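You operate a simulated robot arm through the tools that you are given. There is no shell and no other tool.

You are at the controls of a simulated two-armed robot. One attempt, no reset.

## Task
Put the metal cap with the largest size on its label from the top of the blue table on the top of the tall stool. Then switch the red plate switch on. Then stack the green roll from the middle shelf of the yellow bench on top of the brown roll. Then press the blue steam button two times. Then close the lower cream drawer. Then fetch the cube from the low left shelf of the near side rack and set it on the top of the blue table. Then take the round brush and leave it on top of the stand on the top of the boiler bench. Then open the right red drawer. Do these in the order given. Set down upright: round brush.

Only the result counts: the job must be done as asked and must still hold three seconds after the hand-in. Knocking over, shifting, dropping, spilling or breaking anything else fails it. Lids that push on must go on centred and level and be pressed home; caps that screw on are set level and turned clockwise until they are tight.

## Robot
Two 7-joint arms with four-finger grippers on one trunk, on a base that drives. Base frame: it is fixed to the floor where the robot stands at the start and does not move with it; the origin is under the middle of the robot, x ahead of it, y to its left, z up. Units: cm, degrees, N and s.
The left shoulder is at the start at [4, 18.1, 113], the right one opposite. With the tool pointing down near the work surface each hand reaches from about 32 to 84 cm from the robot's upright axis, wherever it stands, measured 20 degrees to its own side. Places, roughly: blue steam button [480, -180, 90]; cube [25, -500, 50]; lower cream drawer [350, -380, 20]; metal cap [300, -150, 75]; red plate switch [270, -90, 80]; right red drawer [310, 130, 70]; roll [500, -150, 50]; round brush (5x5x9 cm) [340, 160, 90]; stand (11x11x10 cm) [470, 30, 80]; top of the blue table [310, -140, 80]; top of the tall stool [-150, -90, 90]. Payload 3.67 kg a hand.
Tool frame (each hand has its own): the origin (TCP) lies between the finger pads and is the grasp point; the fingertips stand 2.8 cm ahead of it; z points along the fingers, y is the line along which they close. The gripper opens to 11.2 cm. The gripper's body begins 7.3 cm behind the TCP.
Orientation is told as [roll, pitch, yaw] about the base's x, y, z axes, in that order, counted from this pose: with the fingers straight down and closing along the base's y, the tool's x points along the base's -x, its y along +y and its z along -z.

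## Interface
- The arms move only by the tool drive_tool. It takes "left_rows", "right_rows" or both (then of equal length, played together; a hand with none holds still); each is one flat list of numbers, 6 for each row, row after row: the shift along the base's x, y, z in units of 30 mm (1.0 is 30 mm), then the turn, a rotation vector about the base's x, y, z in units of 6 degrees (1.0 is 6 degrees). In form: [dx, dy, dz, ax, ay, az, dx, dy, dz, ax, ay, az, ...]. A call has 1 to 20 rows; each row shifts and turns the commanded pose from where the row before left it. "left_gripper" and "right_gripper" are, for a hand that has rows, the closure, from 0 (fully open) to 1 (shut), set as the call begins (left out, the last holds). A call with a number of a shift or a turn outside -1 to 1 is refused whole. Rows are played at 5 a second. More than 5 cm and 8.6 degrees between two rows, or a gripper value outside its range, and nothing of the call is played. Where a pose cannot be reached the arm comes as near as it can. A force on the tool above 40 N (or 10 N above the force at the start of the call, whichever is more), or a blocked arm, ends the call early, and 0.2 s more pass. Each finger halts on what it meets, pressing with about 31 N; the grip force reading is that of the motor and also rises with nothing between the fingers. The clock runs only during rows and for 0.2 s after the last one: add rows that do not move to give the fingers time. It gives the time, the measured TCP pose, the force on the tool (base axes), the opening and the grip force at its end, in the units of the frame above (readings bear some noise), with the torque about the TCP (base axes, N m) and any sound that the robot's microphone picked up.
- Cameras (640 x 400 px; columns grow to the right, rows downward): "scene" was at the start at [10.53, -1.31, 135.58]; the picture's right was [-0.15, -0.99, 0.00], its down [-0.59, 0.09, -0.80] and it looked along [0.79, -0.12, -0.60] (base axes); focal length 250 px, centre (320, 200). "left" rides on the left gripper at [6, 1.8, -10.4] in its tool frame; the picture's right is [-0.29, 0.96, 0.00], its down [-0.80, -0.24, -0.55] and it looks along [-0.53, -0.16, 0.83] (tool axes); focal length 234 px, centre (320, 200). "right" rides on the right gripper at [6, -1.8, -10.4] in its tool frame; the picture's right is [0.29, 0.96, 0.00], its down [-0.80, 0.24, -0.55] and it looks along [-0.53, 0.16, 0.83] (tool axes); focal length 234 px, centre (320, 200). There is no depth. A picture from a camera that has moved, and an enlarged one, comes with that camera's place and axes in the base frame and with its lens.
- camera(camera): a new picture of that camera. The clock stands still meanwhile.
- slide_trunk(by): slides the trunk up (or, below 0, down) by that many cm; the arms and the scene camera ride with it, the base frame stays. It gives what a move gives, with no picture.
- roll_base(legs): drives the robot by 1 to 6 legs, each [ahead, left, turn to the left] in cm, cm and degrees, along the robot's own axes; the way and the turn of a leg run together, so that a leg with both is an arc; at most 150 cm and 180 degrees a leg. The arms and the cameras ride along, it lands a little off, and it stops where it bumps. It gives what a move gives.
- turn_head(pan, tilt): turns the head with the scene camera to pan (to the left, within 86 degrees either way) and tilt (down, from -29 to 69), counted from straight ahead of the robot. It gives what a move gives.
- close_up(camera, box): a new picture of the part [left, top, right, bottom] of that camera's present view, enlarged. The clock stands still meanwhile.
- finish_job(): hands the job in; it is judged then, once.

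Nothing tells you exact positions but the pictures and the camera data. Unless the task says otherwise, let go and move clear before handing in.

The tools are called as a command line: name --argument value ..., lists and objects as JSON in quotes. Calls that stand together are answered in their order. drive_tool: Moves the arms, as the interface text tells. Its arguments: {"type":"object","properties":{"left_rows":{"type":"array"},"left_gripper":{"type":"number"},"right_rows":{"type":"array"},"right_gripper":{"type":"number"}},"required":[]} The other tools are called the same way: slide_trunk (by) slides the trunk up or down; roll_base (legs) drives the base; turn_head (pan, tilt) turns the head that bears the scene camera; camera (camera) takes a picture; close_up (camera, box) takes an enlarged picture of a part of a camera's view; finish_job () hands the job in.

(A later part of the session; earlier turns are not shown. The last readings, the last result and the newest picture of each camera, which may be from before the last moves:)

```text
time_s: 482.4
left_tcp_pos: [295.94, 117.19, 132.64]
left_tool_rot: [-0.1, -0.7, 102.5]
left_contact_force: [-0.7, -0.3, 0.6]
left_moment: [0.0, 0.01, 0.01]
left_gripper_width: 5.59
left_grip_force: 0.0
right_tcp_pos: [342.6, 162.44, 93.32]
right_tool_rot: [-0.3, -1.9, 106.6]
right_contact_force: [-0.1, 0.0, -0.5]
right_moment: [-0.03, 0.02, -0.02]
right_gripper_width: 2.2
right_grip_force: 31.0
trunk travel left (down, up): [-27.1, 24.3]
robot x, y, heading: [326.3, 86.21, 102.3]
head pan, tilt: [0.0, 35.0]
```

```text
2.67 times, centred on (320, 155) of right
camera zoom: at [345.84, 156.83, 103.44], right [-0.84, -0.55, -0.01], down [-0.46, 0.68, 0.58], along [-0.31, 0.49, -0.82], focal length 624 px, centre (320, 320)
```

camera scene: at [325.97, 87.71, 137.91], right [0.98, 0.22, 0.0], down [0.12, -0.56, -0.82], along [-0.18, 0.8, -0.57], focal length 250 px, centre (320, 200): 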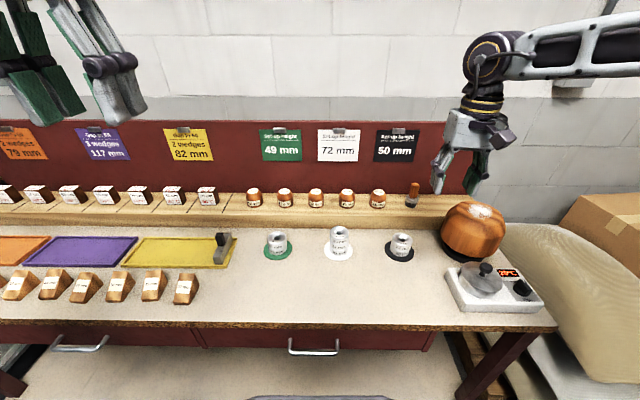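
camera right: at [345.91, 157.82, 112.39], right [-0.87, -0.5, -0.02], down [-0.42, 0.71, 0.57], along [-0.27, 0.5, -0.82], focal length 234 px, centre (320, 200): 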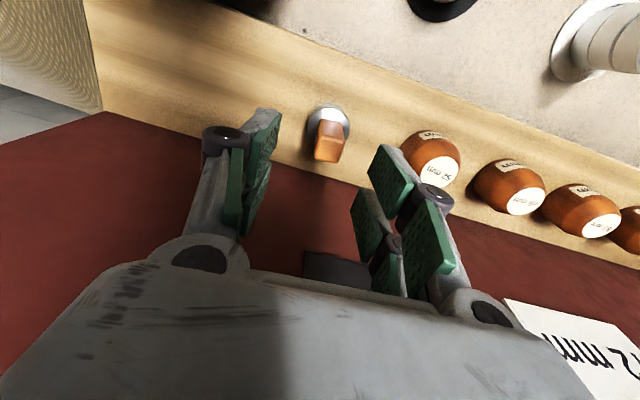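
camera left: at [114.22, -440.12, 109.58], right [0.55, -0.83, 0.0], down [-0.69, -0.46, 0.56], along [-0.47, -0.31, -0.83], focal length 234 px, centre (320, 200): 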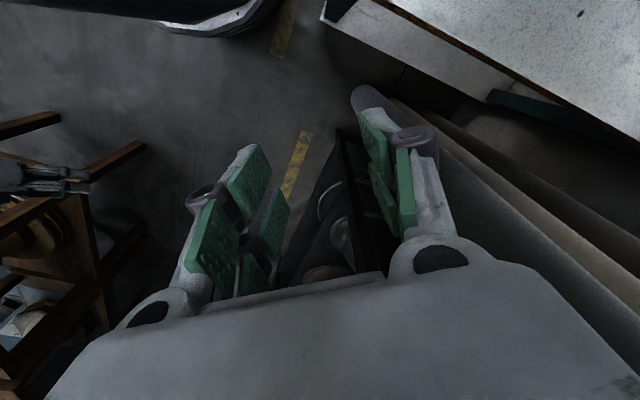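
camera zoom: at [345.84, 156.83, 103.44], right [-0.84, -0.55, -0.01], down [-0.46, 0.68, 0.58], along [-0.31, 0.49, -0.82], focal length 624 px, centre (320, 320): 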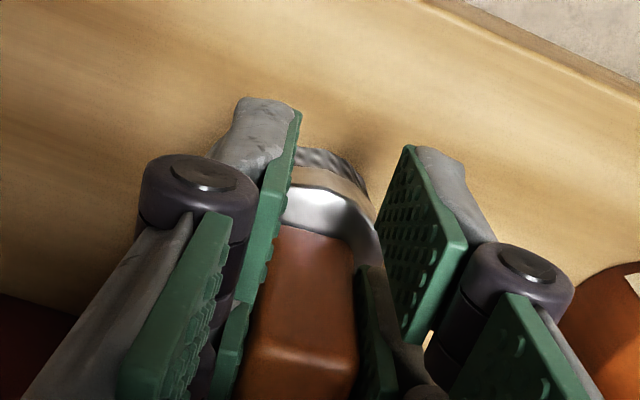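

The brush is held by its handle. Lifting straight up, then backing away from the bench.

drive_tool --right_rows '[0, 0, 0.5, 0, 0, 0, 0, 0, 0.8, 0, 0, 0, 0, 0, 1, 0, 0, 0, 0, 0, 1, 0, 0, 0, 0, 0, 1, 0, 0, 0, 0, -0.3, 1, 0, 0, 0, 0, -0.5, 0.5, 0, 0, 0, 0, 0, 0, 0, 0, 0]'

roll_base --legs '[[-38, 0, 0]]'

camera --camera "scene"

turn_head --pan -75 --tilt 30

camera --camera "scene"

```text
time_s: 484.2
left_tcp_pos: [295.9, 117.21, 132.64]
left_tool_rot: [-0.1, -0.7, 102.4]
left_contact_force: [0.8, 0.6, 0.6]
left_moment: [0.01, 0.0, 0.0]
left_gripper_width: 5.61
left_grip_force: 0.1
right_tcp_pos: [342.53, 160.07, 110.6]
right_tool_rot: [-0.4, -1.7, 106.6]
right_contact_force: [0.2, 0.1, -1.6]
right_moment: [-0.01, -0.04, 0.01]
right_gripper_width: 2.2
right_grip_force: 31.1
trunk travel left (down, up): [-27.1, 24.3]
robot x, y, heading: [326.0, 86.41, 102.2]
head pan, tilt: [0.0, 35.0]
```

```text
time_s: 486.7
left_tcp_pos: [304.21, 79.54, 132.64]
left_tool_rot: [-0.1, -0.7, 102.3]
left_contact_force: [-0.1, 0.2, -0.6]
left_moment: [-0.03, 0.0, -0.01]
left_gripper_width: 5.59
left_grip_force: 0.0
right_tcp_pos: [350.8, 122.54, 110.77]
right_tool_rot: [-0.4, -1.7, 106.5]
right_contact_force: [0.6, -0.4, -0.4]
right_moment: [0.01, 0.02, 0.0]
right_gripper_width: 2.22
right_grip_force: 30.8
trunk travel left (down, up): [-27.1, 24.3]
robot x, y, heading: [334.71, 48.71, 102.5]
head pan, tilt: [0.0, 35.0]
```

```text
taken
camera scene: at [332.24, 59.26, 137.91], right [0.98, 0.21, 0.0], down [0.12, -0.56, -0.82], along [-0.17, 0.8, -0.57], focal length 250 px, centre (320, 200)
```

scene: 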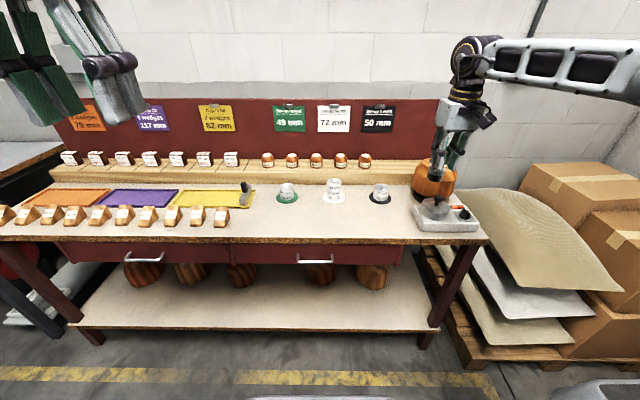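

```text
time_s: 488.2
left_tcp_pos: [304.2, 79.71, 132.66]
left_tool_rot: [-0.1, -0.7, 102.3]
left_contact_force: [-0.8, 0.0, 0.7]
left_moment: [-0.02, -0.02, 0.04]
left_gripper_width: 5.59
left_grip_force: 0.1
right_tcp_pos: [350.89, 122.43, 110.62]
right_tool_rot: [-0.3, -1.7, 106.6]
right_contact_force: [-0.2, 0.0, -1.7]
right_moment: [-0.01, -0.04, -0.02]
right_gripper_width: 2.2
right_grip_force: 31.2
trunk travel left (down, up): [-27.1, 24.3]
robot x, y, heading: [334.79, 48.46, 102.4]
head pan, tilt: [-75.0, 30.0]
```

```text
taken
camera scene: at [342.15, 54.82, 138.69], right [0.46, -0.89, 0.0], down [-0.44, -0.23, -0.87], along [0.77, 0.4, -0.5], focal length 250 px, centre (320, 200)
```

scene: 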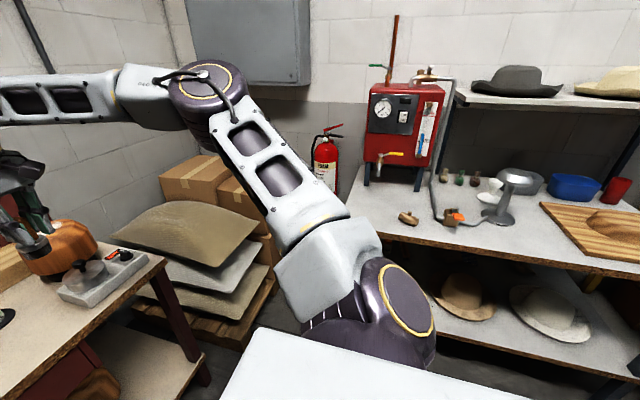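

The stand (silver disc on a flared stem) is on the boiler bench at about (475,25). I'll draw the arm in, turn to face that bench and approach it.

drive_tool --right_rows '[0.2, -0.9, 0, 0, 0, 0, 0.2, -0.9, 0, 0, 0, 0, 0.2, -0.9, 0, 0, 0, 0, 0.2, -0.9, 0, 0, 0, 0, 0.2, -0.9, 0, 0, 0, 0, 0.2, -0.9, 0, 0, 0, 0, 0.2, -0.9, 0, 0, 0, 0, 0.1, -0.5, 0, 0, 0, 0, 0, 0, 0, 0, 0, 0]'

roll_base --legs '[[-20, 0, 0], [0, 0, -90]]'

turn_head --pan 0 --tilt 30

camera --camera "scene"

```text
time_s: 490.2
left_tcp_pos: [304.22, 79.64, 132.7]
left_tool_rot: [-0.2, -0.7, 102.3]
left_contact_force: [-0.5, 0.0, 0.8]
left_moment: [-0.01, 0.0, 0.01]
left_gripper_width: 5.58
left_grip_force: 0.0
right_tcp_pos: [355.17, 102.08, 110.63]
right_tool_rot: [-0.4, -1.8, 106.6]
right_contact_force: [0.1, 0.5, -0.3]
right_moment: [-0.02, 0.02, 0.0]
right_gripper_width: 2.23
right_grip_force: 30.6
trunk travel left (down, up): [-27.1, 24.3]
robot x, y, heading: [334.6, 48.31, 102.0]
head pan, tilt: [-75.0, 30.0]
```

```text
time_s: 496.0
left_tcp_pos: [369.68, 59.57, 132.63]
left_tool_rot: [-0.1, -0.6, 12.8]
left_contact_force: [-0.8, -0.5, 0.1]
left_moment: [0.0, -0.02, -0.01]
left_gripper_width: 5.62
left_grip_force: 0.0
right_tcp_pos: [392.59, 8.87, 110.59]
right_tool_rot: [-0.3, -1.7, 17.1]
right_contact_force: [-0.7, 0.2, -0.7]
right_moment: [0.01, -0.01, -0.03]
right_gripper_width: 2.21
right_grip_force: 30.7
trunk travel left (down, up): [-27.1, 24.3]
robot x, y, heading: [339.08, 28.94, 13.1]
head pan, tilt: [-75.0, 30.0]
```

```text
time_s: 497.5
left_tcp_pos: [369.65, 59.71, 132.69]
left_tool_rot: [-0.2, -0.7, 12.9]
left_contact_force: [0.8, -0.3, -0.3]
left_moment: [0.01, 0.0, -0.04]
left_gripper_width: 5.6
left_grip_force: 0.1
right_tcp_pos: [392.6, 8.81, 110.69]
right_tool_rot: [-0.4, -1.7, 17.2]
right_contact_force: [0.1, -0.4, -1.2]
right_moment: [0.0, 0.01, 0.02]
right_gripper_width: 2.2
right_grip_force: 30.8
trunk travel left (down, up): [-27.1, 24.3]
robot x, y, heading: [339.18, 29.18, 12.7]
head pan, tilt: [0.0, 30.0]
```

```text
taken
camera scene: at [349.67, 31.35, 138.69], right [0.22, -0.97, 0.0], down [-0.49, -0.11, -0.87], along [0.84, 0.19, -0.5], focal length 250 px, centre (320, 200)
```

scene: 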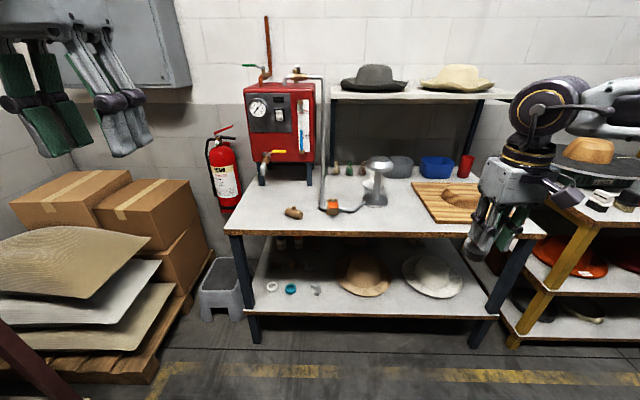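

close_up --camera "scene" --box '[320, 130, 480, 240]'

close_up --camera "scene" --box '[320, 50, 520, 190]'

```text
3.64 times, centred on (400, 185) of scene
camera zoom: at [349.67, 31.35, 138.69], right [0.22, -0.97, 0.0], down [-0.49, -0.11, -0.87], along [0.84, 0.19, -0.5], focal length 907 px, centre (29, 254)
```

zoom: 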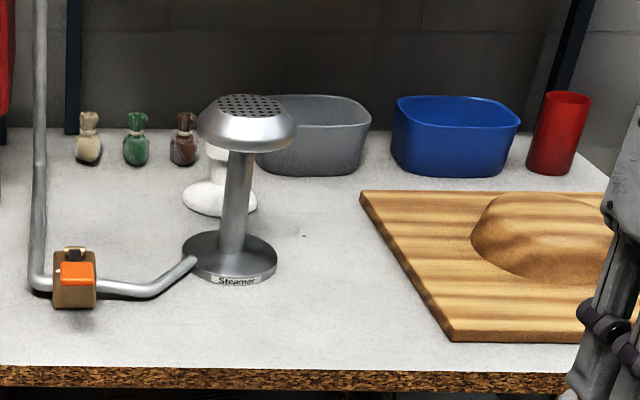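

```text
2.86 times, centred on (420, 120) of scene
camera zoom: at [349.67, 31.35, 138.69], right [0.22, -0.97, 0.0], down [-0.49, -0.11, -0.87], along [0.84, 0.19, -0.5], focal length 713 px, centre (34, 429)
```

zoom: 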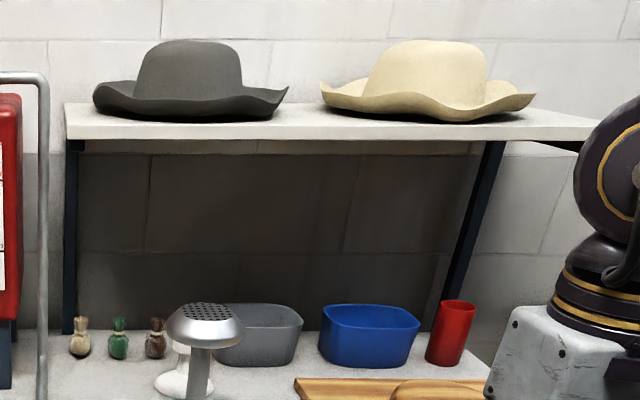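

Zooming in: the item in front is a "Steamer" pedestal; behind it, at about (469,30), is a small white stand — that matches the 11×11×10 cm stand. I'll raise the trunk and move closer for a clear view.

slide_trunk --by 12

roll_base --legs '[[40, 10, 0]]'

turn_head --pan -15 --tilt 38

camera --camera "scene"

close_up --camera "scene" --box '[260, 130, 400, 250]'

```text
time_s: 499.0
left_tcp_pos: [369.69, 59.62, 144.53]
left_tool_rot: [-0.1, -0.7, 12.9]
left_contact_force: [0.6, 0.0, -0.1]
left_moment: [0.01, 0.02, -0.01]
left_gripper_width: 5.6
left_grip_force: 0.0
right_tcp_pos: [392.65, 8.78, 122.6]
right_tool_rot: [-0.4, -1.6, 17.1]
right_contact_force: [-1.0, 0.5, -1.0]
right_moment: [0.0, 0.01, 0.01]
right_gripper_width: 2.22
right_grip_force: 31.1
trunk travel left (down, up): [-39.1, 12.3]
robot x, y, heading: [338.86, 28.94, 12.9]
head pan, tilt: [0.0, 30.0]
```

```text
time_s: 501.6
left_tcp_pos: [406.58, 78.49, 144.58]
left_tool_rot: [-0.2, -0.7, 13.2]
left_contact_force: [-0.2, -1.0, -0.1]
left_moment: [0.01, 0.02, -0.01]
left_gripper_width: 5.6
left_grip_force: 0.2
right_tcp_pos: [429.72, 27.8, 122.66]
right_tool_rot: [-0.4, -1.7, 17.4]
right_contact_force: [-0.5, 0.6, -0.8]
right_moment: [0.02, 0.01, 0.02]
right_gripper_width: 2.19
right_grip_force: 31.3
trunk travel left (down, up): [-39.1, 12.3]
robot x, y, heading: [376.39, 47.19, 13.0]
head pan, tilt: [0.0, 30.0]
```

```text
time_s: 502.3
left_tcp_pos: [406.55, 78.61, 144.57]
left_tool_rot: [-0.2, -0.6, 13.2]
left_contact_force: [0.5, 0.0, -1.0]
left_moment: [-0.03, 0.0, -0.02]
left_gripper_width: 5.6
left_grip_force: 0.1
right_tcp_pos: [429.81, 27.82, 122.45]
right_tool_rot: [-0.4, -1.8, 17.5]
right_contact_force: [0.0, -0.6, -0.7]
right_moment: [0.01, 0.02, -0.03]
right_gripper_width: 2.22
right_grip_force: 30.4
trunk travel left (down, up): [-39.1, 12.3]
robot x, y, heading: [375.76, 47.85, 13.1]
head pan, tilt: [-15.0, 38.0]
```

```text
taken
camera scene: at [386.61, 47.85, 149.39], right [-0.03, -1.0, 0.0], down [-0.62, 0.02, -0.79], along [0.79, -0.02, -0.62], focal length 250 px, centre (320, 200)
```

scene: 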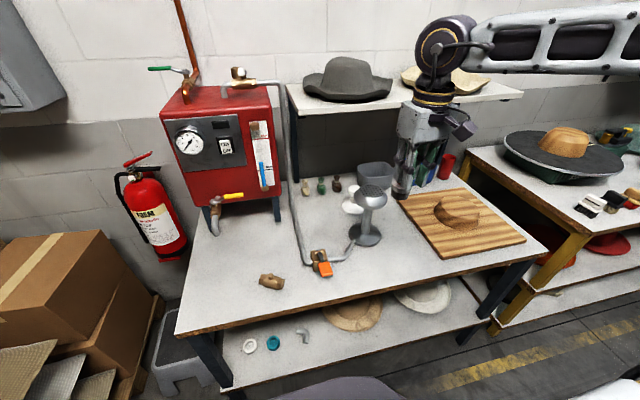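

```text
3.33 times, centred on (330, 190) of scene
camera zoom: at [386.61, 47.85, 149.39], right [-0.03, -1.0, 0.0], down [-0.62, 0.02, -0.79], along [0.79, -0.02, -0.62], focal length 832 px, centre (287, 233)
```

zoom: 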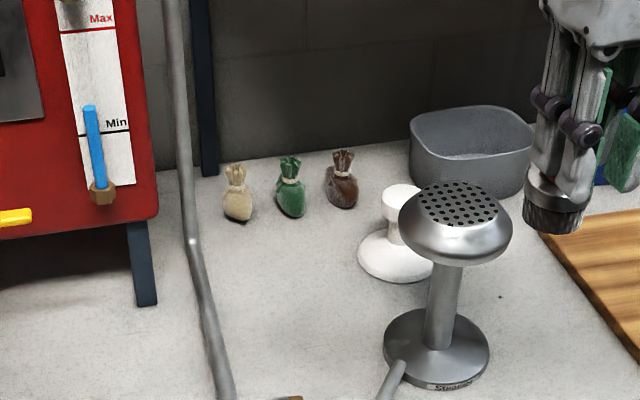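

camera --camera "right"

close_up --camera "right" --box '[200, 80, 440, 230]'

```text
taken
camera right: at [424.29, 24.22, 132.71], right [-0.56, 0.83, -0.01], down [0.67, 0.47, 0.58], along [0.48, 0.31, -0.82], focal length 234 px, centre (320, 200)
```

right: 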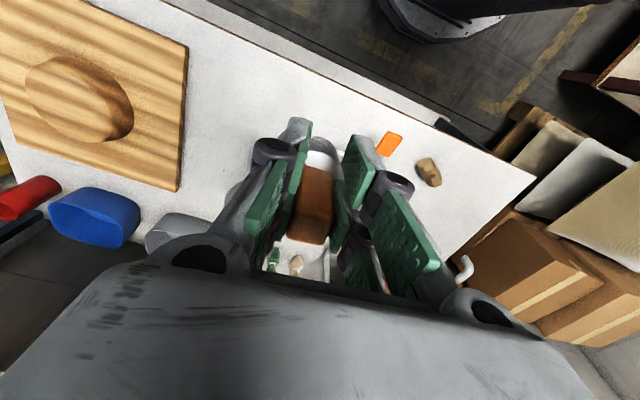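

```text
2.67 times, centred on (320, 155) of right
camera zoom: at [424.29, 24.22, 132.71], right [-0.56, 0.83, -0.01], down [0.67, 0.47, 0.58], along [0.48, 0.31, -0.82], focal length 624 px, centre (320, 320)
```

zoom: 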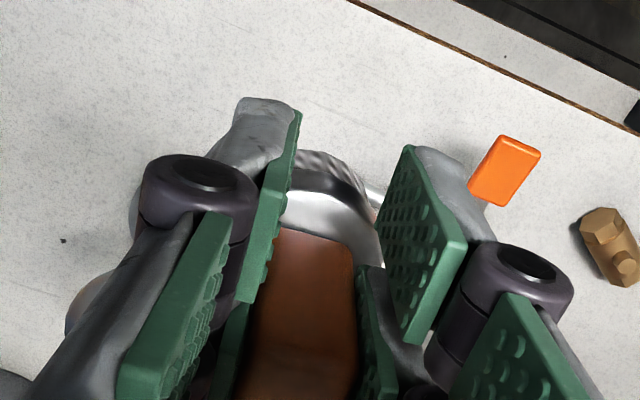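

camera --camera "left"

```text
taken
camera left: at [400.18, 78.82, 154.9], right [0.06, 1.0, 0.0], down [0.82, -0.05, 0.56], along [0.56, -0.03, -0.83], focal length 234 px, centre (320, 200)
```

left: 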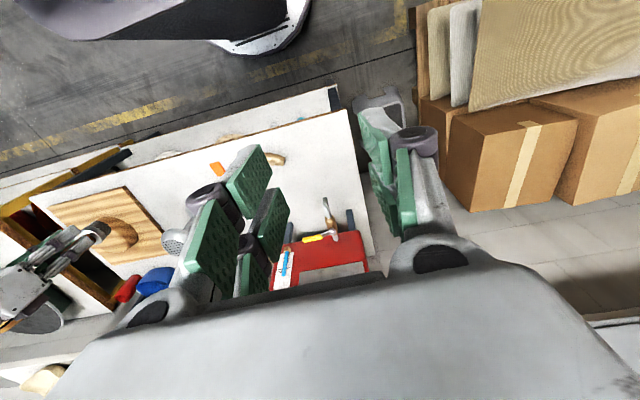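

slide_trunk --by 12

roll_base --legs '[[12, -10, 0]]'

turn_head --pan -12 --tilt 48

camera --camera "scene"

close_up --camera "scene" --box '[280, 100, 420, 220]'

```text
time_s: 503.8
left_tcp_pos: [406.54, 78.49, 156.47]
left_tool_rot: [-0.1, -0.7, 13.2]
left_contact_force: [-0.9, -0.3, 0.0]
left_moment: [-0.01, 0.01, 0.01]
left_gripper_width: 5.62
left_grip_force: 0.0
right_tcp_pos: [429.82, 27.78, 134.63]
right_tool_rot: [-0.4, -1.7, 17.5]
right_contact_force: [0.1, 0.0, -1.3]
right_moment: [0.0, 0.01, -0.02]
right_gripper_width: 2.22
right_grip_force: 30.9
trunk travel left (down, up): [-51.1, 0.3]
robot x, y, heading: [375.74, 47.65, 13.1]
head pan, tilt: [-15.0, 38.0]
```

```text
time_s: 505.2
left_tcp_pos: [420.21, 71.76, 156.65]
left_tool_rot: [-0.3, -0.8, 13.3]
left_contact_force: [-0.5, 0.4, 0.2]
left_moment: [-0.02, -0.04, 0.02]
left_gripper_width: 5.6
left_grip_force: 0.1
right_tcp_pos: [443.68, 21.06, 134.82]
right_tool_rot: [-0.5, -1.7, 17.5]
right_contact_force: [-0.1, 0.3, -0.5]
right_moment: [-0.02, 0.0, -0.02]
right_gripper_width: 2.22
right_grip_force: 31.2
trunk travel left (down, up): [-51.1, 0.3]
robot x, y, heading: [390.0, 40.47, 13.1]
head pan, tilt: [-15.0, 38.0]
```

```text
time_s: 506.0
left_tcp_pos: [420.56, 71.64, 156.56]
left_tool_rot: [-0.2, -0.7, 13.1]
left_contact_force: [0.2, -0.3, 0.3]
left_moment: [0.01, -0.01, 0.02]
left_gripper_width: 5.61
left_grip_force: 0.1
right_tcp_pos: [443.88, 20.95, 134.68]
right_tool_rot: [-0.4, -1.7, 17.4]
right_contact_force: [0.6, -0.3, -0.1]
right_moment: [0.0, 0.03, 0.02]
right_gripper_width: 2.19
right_grip_force: 31.2
trunk travel left (down, up): [-51.1, 0.3]
robot x, y, heading: [389.98, 40.79, 13.3]
head pan, tilt: [-12.0, 48.0]
```

```text
taken
camera scene: at [399.82, 41.37, 159.96], right [0.02, -1.0, 0.0], down [-0.74, -0.02, -0.67], along [0.67, 0.01, -0.74], focal length 250 px, centre (320, 200)
```

scene: 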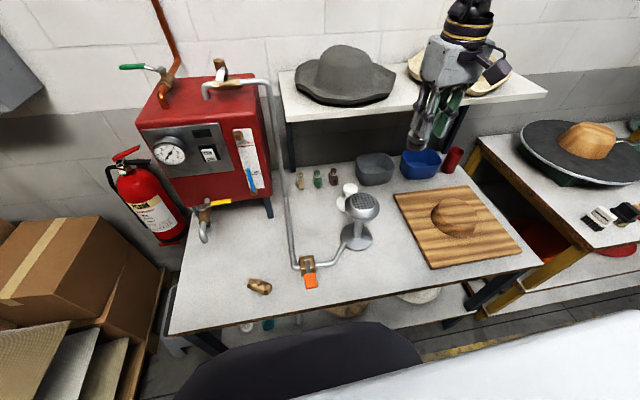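

```text
3.33 times, centred on (350, 160) of scene
camera zoom: at [399.82, 41.37, 159.96], right [0.02, -1.0, 0.0], down [-0.74, -0.02, -0.67], along [0.67, 0.01, -0.74], focal length 832 px, centre (220, 333)
```

zoom: 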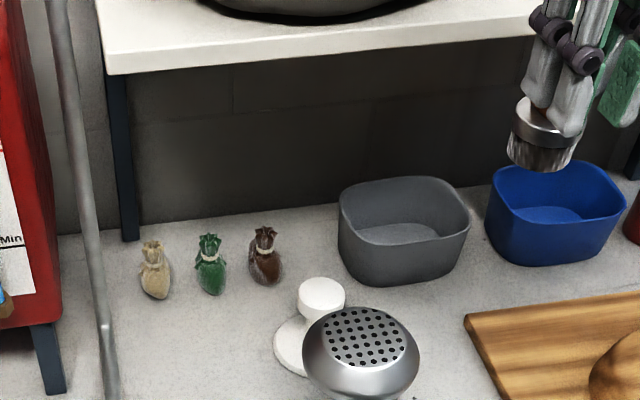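

The white stand's top is at about (470,30.8,90.2), but a hat shelf overhangs it (front edge x≈466, z≈122), so a vertical gripper won't fit. I'll set the brush briefly on the free bench area, regrasp it with a tilted hand, then place it. First reposition the base.

roll_base --legs '[[-9, -51, 0], [0, 0, 31]]'

slide_trunk --by -18

turn_head --pan -5 --tilt 40

camera --camera "scene"

```text
time_s: 510.7
left_tcp_pos: [403.07, 31.26, 156.6]
left_tool_rot: [-0.1, -0.7, 44.9]
left_contact_force: [-0.2, 0.1, 0.8]
left_moment: [0.01, 0.01, -0.01]
left_gripper_width: 5.6
left_grip_force: 0.0
right_tcp_pos: [449.48, 0.39, 134.67]
right_tool_rot: [-0.4, -1.8, 49.0]
right_contact_force: [-0.8, -0.2, -1.2]
right_moment: [0.0, 0.03, -0.03]
right_gripper_width: 2.22
right_grip_force: 30.9
trunk travel left (down, up): [-51.1, 0.3]
robot x, y, heading: [393.55, -10.82, 44.7]
head pan, tilt: [-12.0, 48.0]
```

```text
time_s: 512.7
left_tcp_pos: [403.12, 31.41, 138.6]
left_tool_rot: [-0.2, -0.7, 44.9]
left_contact_force: [-0.8, 0.7, 0.0]
left_moment: [0.01, 0.01, -0.01]
left_gripper_width: 5.63
left_grip_force: 0.0
right_tcp_pos: [449.48, 0.44, 116.57]
right_tool_rot: [-0.4, -1.7, 49.1]
right_contact_force: [0.8, 0.5, -1.0]
right_moment: [0.02, 0.02, -0.01]
right_gripper_width: 2.19
right_grip_force: 31.5
trunk travel left (down, up): [-33.1, 18.3]
robot x, y, heading: [393.11, -11.1, 45.0]
head pan, tilt: [-12.0, 48.0]
```

```text
time_s: 513.4
left_tcp_pos: [402.93, 31.31, 138.6]
left_tool_rot: [-0.2, -0.7, 44.9]
left_contact_force: [0.2, 0.2, 0.1]
left_moment: [0.0, 0.02, 0.04]
left_gripper_width: 5.59
left_grip_force: 0.0
right_tcp_pos: [449.37, 0.39, 116.64]
right_tool_rot: [-0.4, -1.8, 49.1]
right_contact_force: [1.3, 0.1, -0.6]
right_moment: [0.0, -0.01, 0.01]
right_gripper_width: 2.2
right_grip_force: 30.7
trunk travel left (down, up): [-33.1, 18.3]
robot x, y, heading: [393.23, -11.22, 44.9]
head pan, tilt: [-5.0, 40.0]
```

```text
taken
camera scene: at [401.17, -4.08, 143.08], right [0.64, -0.77, 0.0], down [-0.49, -0.41, -0.77], along [0.59, 0.49, -0.64], focal length 250 px, centre (320, 200)
```

scene: 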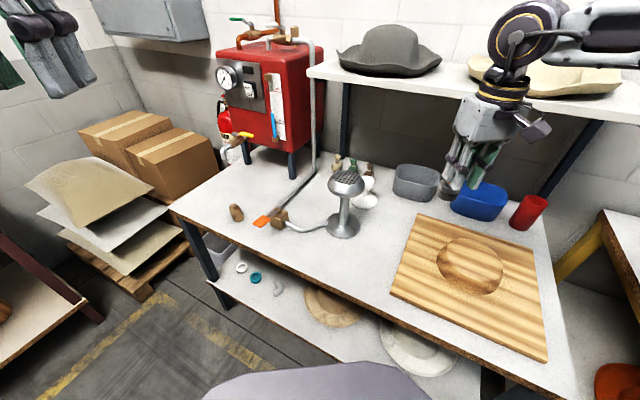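

I have a clear view. I'll set the brush down at a free spot near (441,17) on the bench.

drive_tool --right_rows '[-0.54, 0.87, 0, 0, 0, -0.3, -0.54, 0.87, 0, 0, 0, -0.3, -0.54, 0.87, 0, 0, 0, -0.3, -0.54, 0.87, 0, 0, 0, -0.3, -0.54, 0.87, 0, 0, 0, -0.3, -0.54, 0.87, 0, 0, 0, -0.3, 0, 0, -0.95, 0, 0, 0, 0, 0, -0.95, 0, 0, 0, 0, 0, -0.95, 0, 0, 0, 0, 0, -0.95, 0, 0, 0, 0, 0, -0.95, 0, 0, 0, 0, 0, -0.95, 0, 0, 0, 0, 0, -0.95, 0, 0, 0, 0, 0, -0.9, 0, 0, 0, 0, 0, 0, 0, 0, 0]'

close_up --camera "scene" --box '[270, 140, 450, 310]'

```text
time_s: 516.6
left_tcp_pos: [403.04, 31.33, 138.61]
left_tool_rot: [-0.2, -0.7, 44.9]
left_contact_force: [-0.3, -1.0, 0.3]
left_moment: [0.02, -0.02, 0.0]
left_gripper_width: 5.59
left_grip_force: 0.0
right_tcp_pos: [439.66, 15.82, 94.12]
right_tool_rot: [-0.4, -1.7, 38.3]
right_contact_force: [-0.7, -0.3, -0.6]
right_moment: [0.02, 0.02, -0.02]
right_gripper_width: 2.21
right_grip_force: 31.0
trunk travel left (down, up): [-33.1, 18.3]
robot x, y, heading: [393.16, -11.05, 44.9]
head pan, tilt: [-5.0, 40.0]
```

```text
2.35 times, centred on (360, 225) of scene
camera zoom: at [401.13, -4.08, 143.09], right [0.64, -0.77, 0.0], down [-0.49, -0.41, -0.77], along [0.59, 0.49, -0.64], focal length 587 px, centre (226, 141)
```

zoom: 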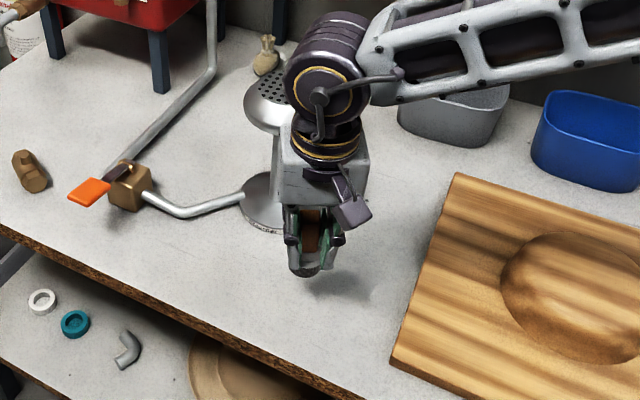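

drive_tool --right_rows '[0, 0, -0.8, 0, 0, 0, 0, 0, -0.7, 0, 0, 0, 0, 0, 0, 0, 0, 0]'

drive_tool --right_rows '[0, 0, -0.2, 0, 0, 0, 0, 0, 0, 0, 0, 0]'

drive_tool --right_rows '[0, 0, -0.15, 0, 0, 0, 0, 0, 0, 0, 0, 0]'

```text
time_s: 517.4
left_tcp_pos: [403.04, 31.41, 138.64]
left_tool_rot: [-0.2, -0.7, 44.9]
left_contact_force: [-0.3, -0.4, 0.1]
left_moment: [-0.01, 0.02, -0.04]
left_gripper_width: 5.61
left_grip_force: 0.1
right_tcp_pos: [439.82, 15.96, 89.48]
right_tool_rot: [-0.3, -1.6, 38.3]
right_contact_force: [-0.5, 0.4, -0.6]
right_moment: [0.02, -0.02, 0.01]
right_gripper_width: 2.21
right_grip_force: 30.7
trunk travel left (down, up): [-33.1, 18.3]
robot x, y, heading: [393.64, -11.15, 45.0]
head pan, tilt: [-5.0, 40.0]
```

```text
time_s: 518.0
left_tcp_pos: [402.98, 31.35, 138.62]
left_tool_rot: [-0.2, -0.7, 44.8]
left_contact_force: [0.3, -0.8, 0.5]
left_moment: [-0.01, -0.02, 0.0]
left_gripper_width: 5.6
left_grip_force: 0.1
right_tcp_pos: [439.8, 15.88, 88.93]
right_tool_rot: [-0.3, -1.8, 38.2]
right_contact_force: [0.0, -0.4, -1.2]
right_moment: [0.0, 0.0, 0.02]
right_gripper_width: 2.2
right_grip_force: 31.3
trunk travel left (down, up): [-33.1, 18.3]
robot x, y, heading: [393.54, -11.37, 45.1]
head pan, tilt: [-5.0, 40.0]
```

```text
time_s: 518.6
left_tcp_pos: [403.18, 31.41, 138.62]
left_tool_rot: [-0.2, -0.7, 44.9]
left_contact_force: [-0.9, 1.1, 1.0]
left_moment: [0.03, 0.03, -0.03]
left_gripper_width: 5.59
left_grip_force: 0.0
right_tcp_pos: [439.75, 15.74, 88.64]
right_tool_rot: [-0.4, -1.7, 38.3]
right_contact_force: [-0.5, 0.8, -0.9]
right_moment: [-0.01, 0.0, -0.02]
right_gripper_width: 2.24
right_grip_force: 31.1
trunk travel left (down, up): [-33.1, 18.3]
robot x, y, heading: [392.9, -11.01, 44.9]
head pan, tilt: [-5.0, 40.0]
```

drive_tool --right_rows '[0, 0, -0.12, 0, 0, 0, 0, 0, 0, 0, 0, 0]'

drive_tool --right_rows '[0, 0, -0.12, 0, 0, 0, 0, 0, 0, 0, 0, 0]'

drive_tool --right_rows '[0, 0, -0.1, 0, 0, 0, 0, 0, 0, 0, 0, 0]'

close_up --camera "scene" --box '[300, 180, 420, 290]'

```text
time_s: 519.2
left_tcp_pos: [403.11, 31.35, 138.62]
left_tool_rot: [-0.2, -0.7, 45.0]
left_contact_force: [-0.7, 0.6, -0.6]
left_moment: [0.01, 0.01, 0.0]
left_gripper_width: 5.61
left_grip_force: 0.0
right_tcp_pos: [439.87, 15.76, 88.21]
right_tool_rot: [-0.3, -1.7, 38.3]
right_contact_force: [1.1, -0.8, -0.6]
right_moment: [0.01, -0.01, 0.0]
right_gripper_width: 2.22
right_grip_force: 30.5
right hand out of reach, approached as far as the arm can: row 1
trunk travel left (down, up): [-33.1, 18.3]
robot x, y, heading: [393.53, -10.95, 44.7]
head pan, tilt: [-5.0, 40.0]
```

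```text
time_s: 519.8
left_tcp_pos: [403.13, 31.4, 138.59]
left_tool_rot: [-0.2, -0.7, 44.9]
left_contact_force: [0.6, 0.3, -0.1]
left_moment: [0.01, -0.01, -0.01]
left_gripper_width: 5.61
left_grip_force: 0.1
right_tcp_pos: [439.96, 15.55, 88.03]
right_tool_rot: [-0.4, -1.6, 38.3]
right_contact_force: [0.2, 0.2, -1.1]
right_moment: [-0.04, 0.0, 0.0]
right_gripper_width: 2.22
right_grip_force: 31.4
trunk travel left (down, up): [-33.1, 18.3]
robot x, y, heading: [393.67, -11.3, 45.5]
head pan, tilt: [-5.0, 40.0]
```

```text
time_s: 520.4
left_tcp_pos: [403.04, 31.35, 138.6]
left_tool_rot: [-0.2, -0.7, 44.9]
left_contact_force: [0.0, 0.4, -0.3]
left_moment: [-0.02, 0.01, -0.02]
left_gripper_width: 5.6
left_grip_force: 0.1
right_tcp_pos: [440.0, 15.36, 87.8]
right_tool_rot: [-0.3, -1.7, 38.3]
right_contact_force: [0.9, -0.3, -0.5]
right_moment: [-0.02, 0.01, 0.02]
right_gripper_width: 2.23
right_grip_force: 31.0
right hand out of reach, approached as far as the arm can: row 1
trunk travel left (down, up): [-33.1, 18.3]
robot x, y, heading: [393.26, -11.2, 44.8]
head pan, tilt: [-5.0, 40.0]
```

```text
3.64 times, centred on (360, 235) of scene
camera zoom: at [401.17, -4.05, 143.09], right [0.64, -0.77, 0.0], down [-0.49, -0.41, -0.77], along [0.59, 0.49, -0.64], focal length 907 px, centre (174, 73)
```

zoom: 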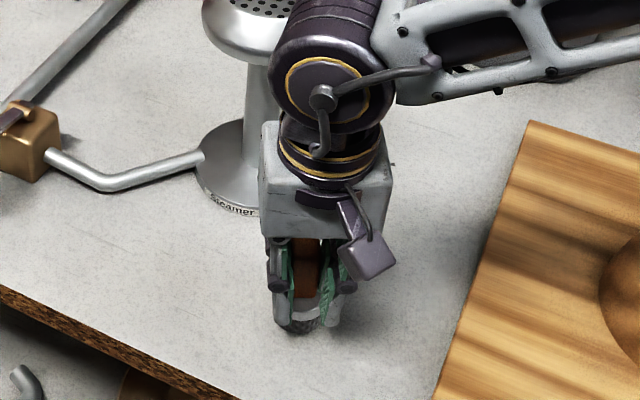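

The arm is at its low limit here; I'll use small trunk steps to finish lowering.

slide_trunk --by -0.5

slide_trunk --by -0.4

close_up --camera "right" --box '[220, 80, 420, 230]'

```text
time_s: 520.9
left_tcp_pos: [403.18, 31.47, 138.05]
left_tool_rot: [-0.2, -0.7, 44.8]
left_contact_force: [-0.5, 0.5, 0.2]
left_moment: [0.0, 0.02, -0.01]
left_gripper_width: 5.61
left_grip_force: 0.2
right_tcp_pos: [440.0, 15.26, 87.47]
right_tool_rot: [-0.3, -1.6, 38.3]
right_contact_force: [0.6, -0.1, -1.1]
right_moment: [-0.04, -0.03, 0.0]
right_gripper_width: 2.21
right_grip_force: 31.6
trunk travel left (down, up): [-32.6, 18.8]
robot x, y, heading: [393.37, -11.3, 44.8]
head pan, tilt: [-5.0, 40.0]
```

```text
time_s: 521.4
left_tcp_pos: [402.91, 31.19, 137.76]
left_tool_rot: [-0.2, -0.9, 44.8]
left_contact_force: [0.5, -0.6, 0.3]
left_moment: [-0.03, 0.0, 0.0]
left_gripper_width: 5.58
left_grip_force: 0.0
right_tcp_pos: [439.92, 15.35, 87.13]
right_tool_rot: [-0.2, -2.1, 38.2]
right_contact_force: [-0.1, -4.3, 22.1]
right_moment: [-0.02, -0.2, -0.09]
right_gripper_width: 2.21
right_grip_force: 30.9
trunk travel left (down, up): [-32.2, 19.2]
robot x, y, heading: [393.68, -11.19, 44.7]
head pan, tilt: [-5.0, 40.0]
```

```text
2.67 times, centred on (320, 155) of right
camera zoom: at [435.94, 9.98, 97.33], right [-0.82, 0.57, -0.01], down [0.46, 0.67, 0.58], along [0.34, 0.47, -0.81], focal length 624 px, centre (320, 320)
```

zoom: 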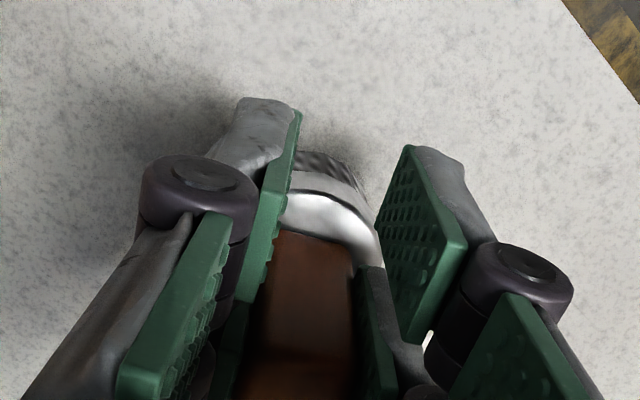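

Brush is standing on the bench. Release and raise straight up.

drive_tool --right_rows '[0, 0, 0.05, 0, 0, 0, 0, 0, 0, 0, 0, 0, 0, 0, 0, 0, 0, 0]' --right_gripper 0.5

drive_tool --right_rows '[0, 0, 0.5, 0, 0, 0, 0, 0, 0.8, 0, 0, 0, 0, 0, 1, 0, 0, 0, 0, 0, 1, 0, 0, 0, 0, 0, 1, 0, 0, 0, -0.6, -0.5, 0.5, 0, 0, 0, -0.7, -0.55, 0, 0, 0, 0, 0, 0, 0, 0, 0, 0]'

camera --camera "right"

close_up --camera "scene" --box '[290, 140, 450, 300]'

```text
time_s: 522.2
left_tcp_pos: [403.03, 31.43, 137.71]
left_tool_rot: [-0.2, -0.8, 44.9]
left_contact_force: [0.3, -0.1, -0.8]
left_moment: [-0.01, 0.0, 0.02]
left_gripper_width: 5.57
left_grip_force: 0.1
right_tcp_pos: [439.97, 15.31, 87.08]
right_tool_rot: [-0.3, -1.8, 38.3]
right_contact_force: [0.9, 0.0, -1.3]
right_moment: [-0.02, 0.0, 0.0]
right_gripper_width: 5.6
right_grip_force: 0.1
trunk travel left (down, up): [-32.2, 19.2]
robot x, y, heading: [393.51, -10.66, 44.8]
head pan, tilt: [-5.0, 40.0]
```

```text
time_s: 524.0
left_tcp_pos: [403.04, 31.46, 137.72]
left_tool_rot: [-0.1, -0.6, 44.9]
left_contact_force: [0.2, 0.1, -0.3]
left_moment: [-0.01, 0.03, 0.03]
left_gripper_width: 5.57
left_grip_force: 0.0
right_tcp_pos: [436.24, 12.17, 101.42]
right_tool_rot: [-0.3, -1.7, 38.4]
right_contact_force: [-0.1, 0.6, -0.8]
right_moment: [-0.01, 0.0, -0.01]
right_gripper_width: 5.58
right_grip_force: 0.1
trunk travel left (down, up): [-32.2, 19.2]
robot x, y, heading: [393.43, -10.88, 45.1]
head pan, tilt: [-5.0, 40.0]
```

```text
taken
camera right: at [432.25, 6.82, 111.66], right [-0.82, 0.57, -0.01], down [0.46, 0.67, 0.58], along [0.34, 0.47, -0.82], focal length 234 px, centre (320, 200)
```

right: 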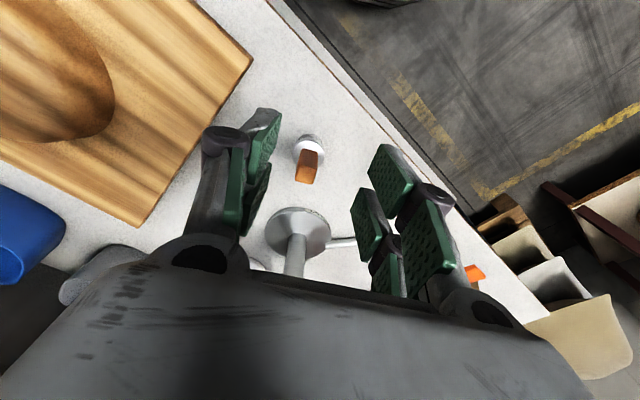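

```text
2.50 times, centred on (370, 220) of scene
camera zoom: at [401.23, -4.01, 142.19], right [0.64, -0.77, 0.0], down [-0.49, -0.41, -0.77], along [0.59, 0.49, -0.64], focal length 624 px, centre (195, 150)
```

zoom: 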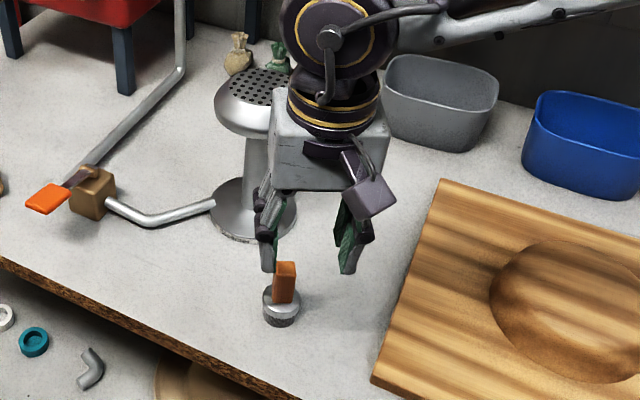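

The brush stands upright at (441.4,16.3). Now tilting the hand to about 45° for the regrasp.

drive_tool --right_rows '[-0.1, -0.1, 0, 0.64, -0.808, 0, -0.1, -0.1, 0, 0.64, -0.808, 0, 0, 0, 0, 0.64, -0.808, 0, 0, 0, 0, 0.64, -0.808, 0, 0, 0, 0, 0.64, -0.808, 0, 0, 0, 0, 0.64, -0.808, 0, 0, 0, 0, 0.64, -0.808, 0, 0, 0, 0, 0, 0, 0]'

camera --camera "right"

close_up --camera "scene" --box '[290, 140, 450, 300]'

```text
time_s: 525.8
left_tcp_pos: [403.04, 31.3, 137.76]
left_tool_rot: [-0.2, -0.7, 44.9]
left_contact_force: [-0.5, -0.5, 0.4]
left_moment: [0.01, 0.02, 0.02]
left_gripper_width: 5.58
left_grip_force: 0.0
right_tcp_pos: [435.38, 11.76, 101.57]
right_tool_rot: [-0.3, -45.1, 38.2]
right_contact_force: [0.1, 0.0, -0.2]
right_moment: [0.01, -0.01, -0.03]
right_gripper_width: 5.63
right_grip_force: 0.1
trunk travel left (down, up): [-32.2, 19.2]
robot x, y, heading: [393.37, -11.22, 44.8]
head pan, tilt: [-5.0, 40.0]
```

```text
taken
camera right: at [427.35, 3.0, 104.53], right [-0.75, 0.63, -0.21], down [-0.02, 0.3, 0.95], along [0.66, 0.72, -0.21], focal length 234 px, centre (320, 200)
```

right: 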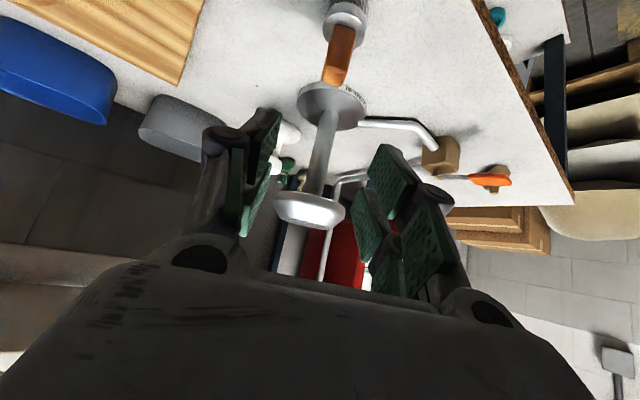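

```text
2.50 times, centred on (370, 220) of scene
camera zoom: at [401.15, -4.07, 142.2], right [0.64, -0.77, 0.0], down [-0.49, -0.41, -0.77], along [0.59, 0.49, -0.64], focal length 624 px, centre (195, 150)
```

zoom: 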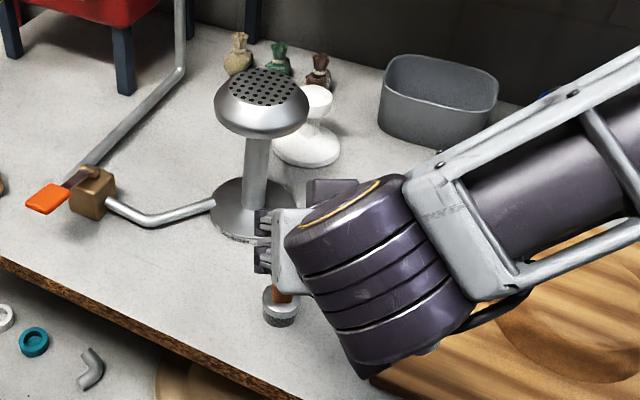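

drive_tool --right_rows '[0.07, 0.07, -0.64, 0, 0, 0, 0.07, 0.07, -0.64, 0, 0, 0, 0.07, 0.07, -0.64, 0, 0, 0, 0.07, 0.07, -0.64, 0, 0, 0, 0, 0, 0, 0, 0, 0]'

camera --camera "right"

```text
time_s: 527.0
left_tcp_pos: [402.99, 31.26, 137.62]
left_tool_rot: [-0.2, -0.7, 45.0]
left_contact_force: [-0.6, 0.3, -0.1]
left_moment: [0.0, 0.01, 0.03]
left_gripper_width: 5.61
left_grip_force: 0.1
right_tcp_pos: [436.23, 12.23, 94.02]
right_tool_rot: [-0.1, -45.2, 38.3]
right_contact_force: [-0.1, 0.0, 0.3]
right_moment: [-0.01, -0.03, 0.02]
right_gripper_width: 5.61
right_grip_force: 0.1
trunk travel left (down, up): [-32.2, 19.2]
robot x, y, heading: [393.14, -11.26, 44.6]
head pan, tilt: [-5.0, 40.0]
```

```text
taken
camera right: at [428.1, 3.72, 96.97], right [-0.75, 0.63, -0.21], down [-0.02, 0.3, 0.96], along [0.66, 0.72, -0.21], focal length 234 px, centre (320, 200)
```

right: 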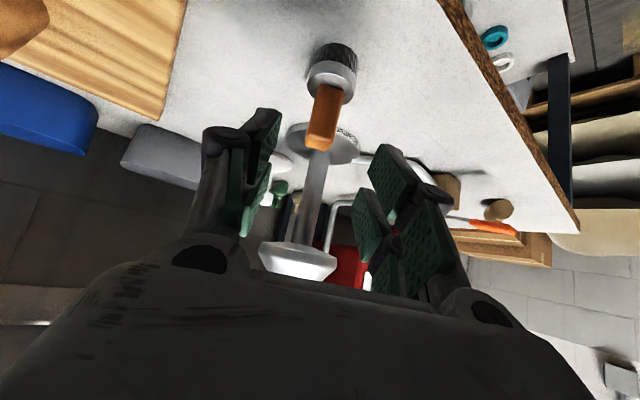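

drive_tool --right_rows '[0.38, 0.314, -0.535, 0, 0, 0, 0.38, 0.314, -0.535, 0, 0, 0, 0, 0, 0, 0, 0, 0]'

close_up --camera "right" --box '[220, 40, 420, 200]'

```text
time_s: 527.8
left_tcp_pos: [402.99, 31.29, 137.71]
left_tool_rot: [-0.2, -0.8, 44.8]
left_contact_force: [0.5, -0.3, -0.4]
left_moment: [-0.03, -0.03, 0.01]
left_gripper_width: 5.58
left_grip_force: 0.1
right_tcp_pos: [438.46, 14.3, 90.68]
right_tool_rot: [-0.1, -45.2, 38.3]
right_contact_force: [0.1, 0.1, -1.1]
right_moment: [-0.01, 0.02, -0.03]
right_gripper_width: 5.61
right_grip_force: 0.1
trunk travel left (down, up): [-32.2, 19.2]
robot x, y, heading: [393.34, -11.14, 45.0]
head pan, tilt: [-5.0, 40.0]
```

```text
2.50 times, centred on (320, 120) of right
camera zoom: at [430.31, 5.61, 93.67], right [-0.75, 0.63, -0.21], down [-0.02, 0.3, 0.96], along [0.66, 0.72, -0.21], focal length 585 px, centre (320, 400)
```

zoom: 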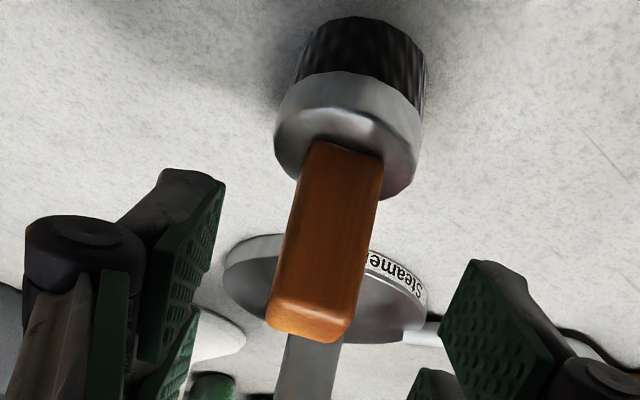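

drive_tool --right_rows '[0.39, 0.29, -0.5, 0, 0, 0, 0.36, 0.27, -0.45, 0, 0, 0, 0, 0, 0, 0, 0, 0]'

close_up --camera "right" --box '[220, 40, 420, 200]'

close_up --camera "scene" --box '[290, 170, 410, 290]'

```text
time_s: 528.6
left_tcp_pos: [403.0, 31.22, 137.72]
left_tool_rot: [-0.3, -0.7, 44.9]
left_contact_force: [-0.2, 0.0, -0.2]
left_moment: [-0.02, 0.03, -0.01]
left_gripper_width: 5.61
left_grip_force: 0.0
right_tcp_pos: [441.18, 15.71, 88.2]
right_tool_rot: [-0.1, -45.0, 38.4]
right_contact_force: [0.4, -0.1, 0.7]
right_moment: [0.0, 0.01, -0.01]
right_gripper_width: 5.6
right_grip_force: 0.0
right hand out of reach, approached as far as the arm can: row 2
trunk travel left (down, up): [-32.2, 19.2]
robot x, y, heading: [393.35, -11.06, 44.7]
head pan, tilt: [-5.0, 40.0]
```

```text
2.50 times, centred on (320, 120) of right
camera zoom: at [433.07, 6.93, 91.22], right [-0.75, 0.63, -0.2], down [-0.01, 0.3, 0.96], along [0.66, 0.72, -0.21], focal length 585 px, centre (320, 400)
```

zoom: 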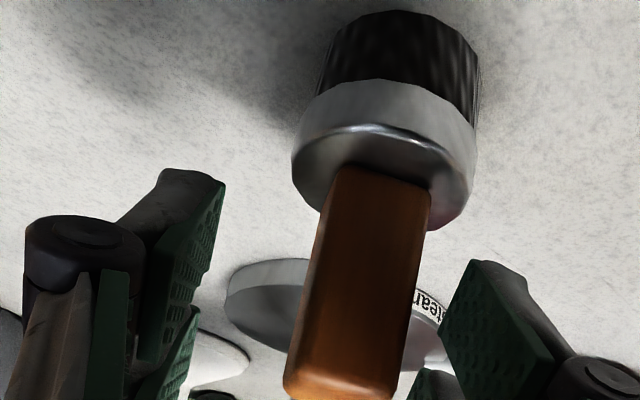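

```text
3.33 times, centred on (350, 230) of scene
camera zoom: at [401.14, -4.07, 142.2], right [0.64, -0.77, 0.0], down [-0.49, -0.41, -0.77], along [0.59, 0.49, -0.64], focal length 832 px, centre (220, 100)
```

zoom: 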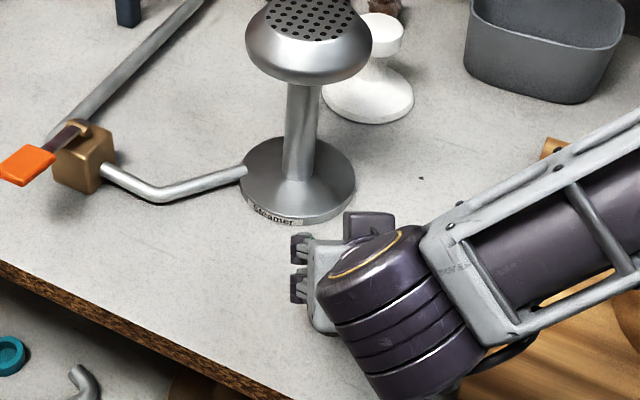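

The handle is between the fingers, about 3–4 mm off centre. I'll centre on it and then close.

drive_tool --right_rows '[-0.07, 0.09, 0.02, 0, 0, 0, 0, 0, 0, 0, 0, 0]' --right_gripper 0.66

close_up --camera "right" --box '[220, 40, 420, 200]'

```text
time_s: 529.2
left_tcp_pos: [403.02, 31.36, 137.76]
left_tool_rot: [-0.1, -0.8, 44.9]
left_contact_force: [-0.5, -1.0, 0.1]
left_moment: [0.01, -0.02, 0.01]
left_gripper_width: 5.59
left_grip_force: 0.1
right_tcp_pos: [441.01, 15.71, 88.47]
right_tool_rot: [-0.2, -45.1, 38.3]
right_contact_force: [-0.3, -0.4, 0.4]
right_moment: [-0.01, 0.0, -0.02]
right_gripper_width: 3.81
right_grip_force: 0.1
trunk travel left (down, up): [-32.2, 19.2]
robot x, y, heading: [393.04, -11.28, 45.2]
head pan, tilt: [-5.0, 40.0]
```

```text
2.50 times, centred on (320, 120) of right
camera zoom: at [432.96, 7.04, 91.44], right [-0.75, 0.63, -0.21], down [-0.01, 0.3, 0.95], along [0.66, 0.72, -0.21], focal length 585 px, centre (320, 400)
```

zoom: 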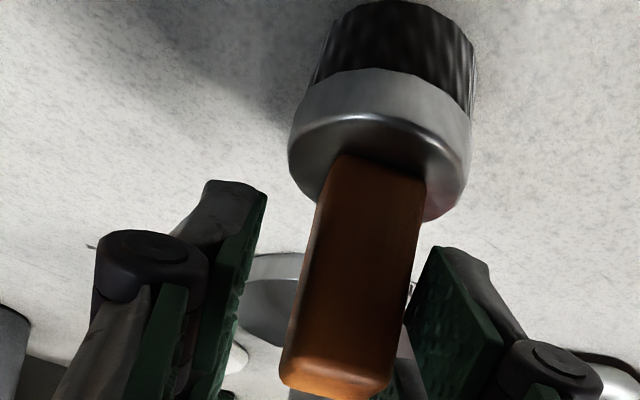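

drive_tool --right_rows '[-0.09, 0.11, 0.3, 0, 0, 0, 0, 0, 0.37, 0, 0, 0, 0, 0, 0, 0, 0, 0]'

slide_trunk --by -2.3

close_up --camera "right" --box '[220, 40, 420, 200]'

```text
time_s: 530.0
left_tcp_pos: [403.14, 31.44, 137.73]
left_tool_rot: [-0.1, -0.7, 44.9]
left_contact_force: [-0.2, 0.4, -0.5]
left_moment: [0.04, -0.01, 0.01]
left_gripper_width: 5.6
left_grip_force: 0.1
right_tcp_pos: [440.64, 16.33, 90.23]
right_tool_rot: [-0.3, -45.1, 38.4]
right_contact_force: [-0.3, 0.7, 0.5]
right_moment: [-0.01, -0.02, 0.0]
right_gripper_width: 3.8
right_grip_force: 0.1
trunk travel left (down, up): [-32.2, 19.2]
robot x, y, heading: [393.25, -10.58, 44.8]
head pan, tilt: [-5.0, 40.0]
```

```text
time_s: 530.7
left_tcp_pos: [403.03, 31.38, 135.46]
left_tool_rot: [-0.2, -0.7, 44.9]
left_contact_force: [-0.1, -0.3, -0.3]
left_moment: [0.01, 0.01, 0.0]
left_gripper_width: 5.59
left_grip_force: 0.1
right_tcp_pos: [440.65, 16.24, 88.11]
right_tool_rot: [-0.1, -45.1, 38.3]
right_contact_force: [0.6, 0.3, 1.0]
right_moment: [0.0, 0.01, 0.01]
right_gripper_width: 3.81
right_grip_force: 0.1
trunk travel left (down, up): [-29.9, 21.5]
robot x, y, heading: [393.47, -11.03, 44.9]
head pan, tilt: [-5.0, 40.0]
```

```text
2.50 times, centred on (320, 120) of right
camera zoom: at [432.48, 7.56, 91.01], right [-0.75, 0.63, -0.21], down [-0.02, 0.3, 0.95], along [0.66, 0.72, -0.21], focal length 585 px, centre (320, 400)
```

zoom: 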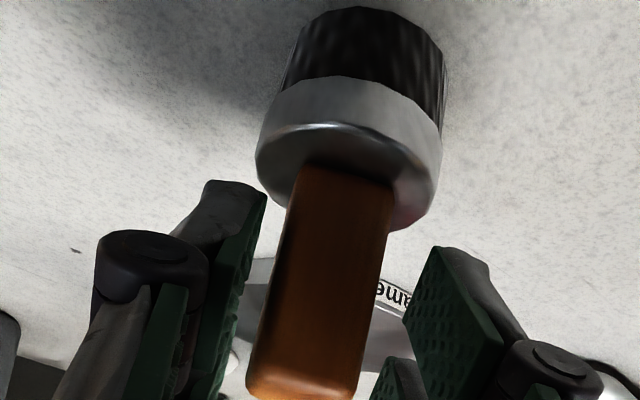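

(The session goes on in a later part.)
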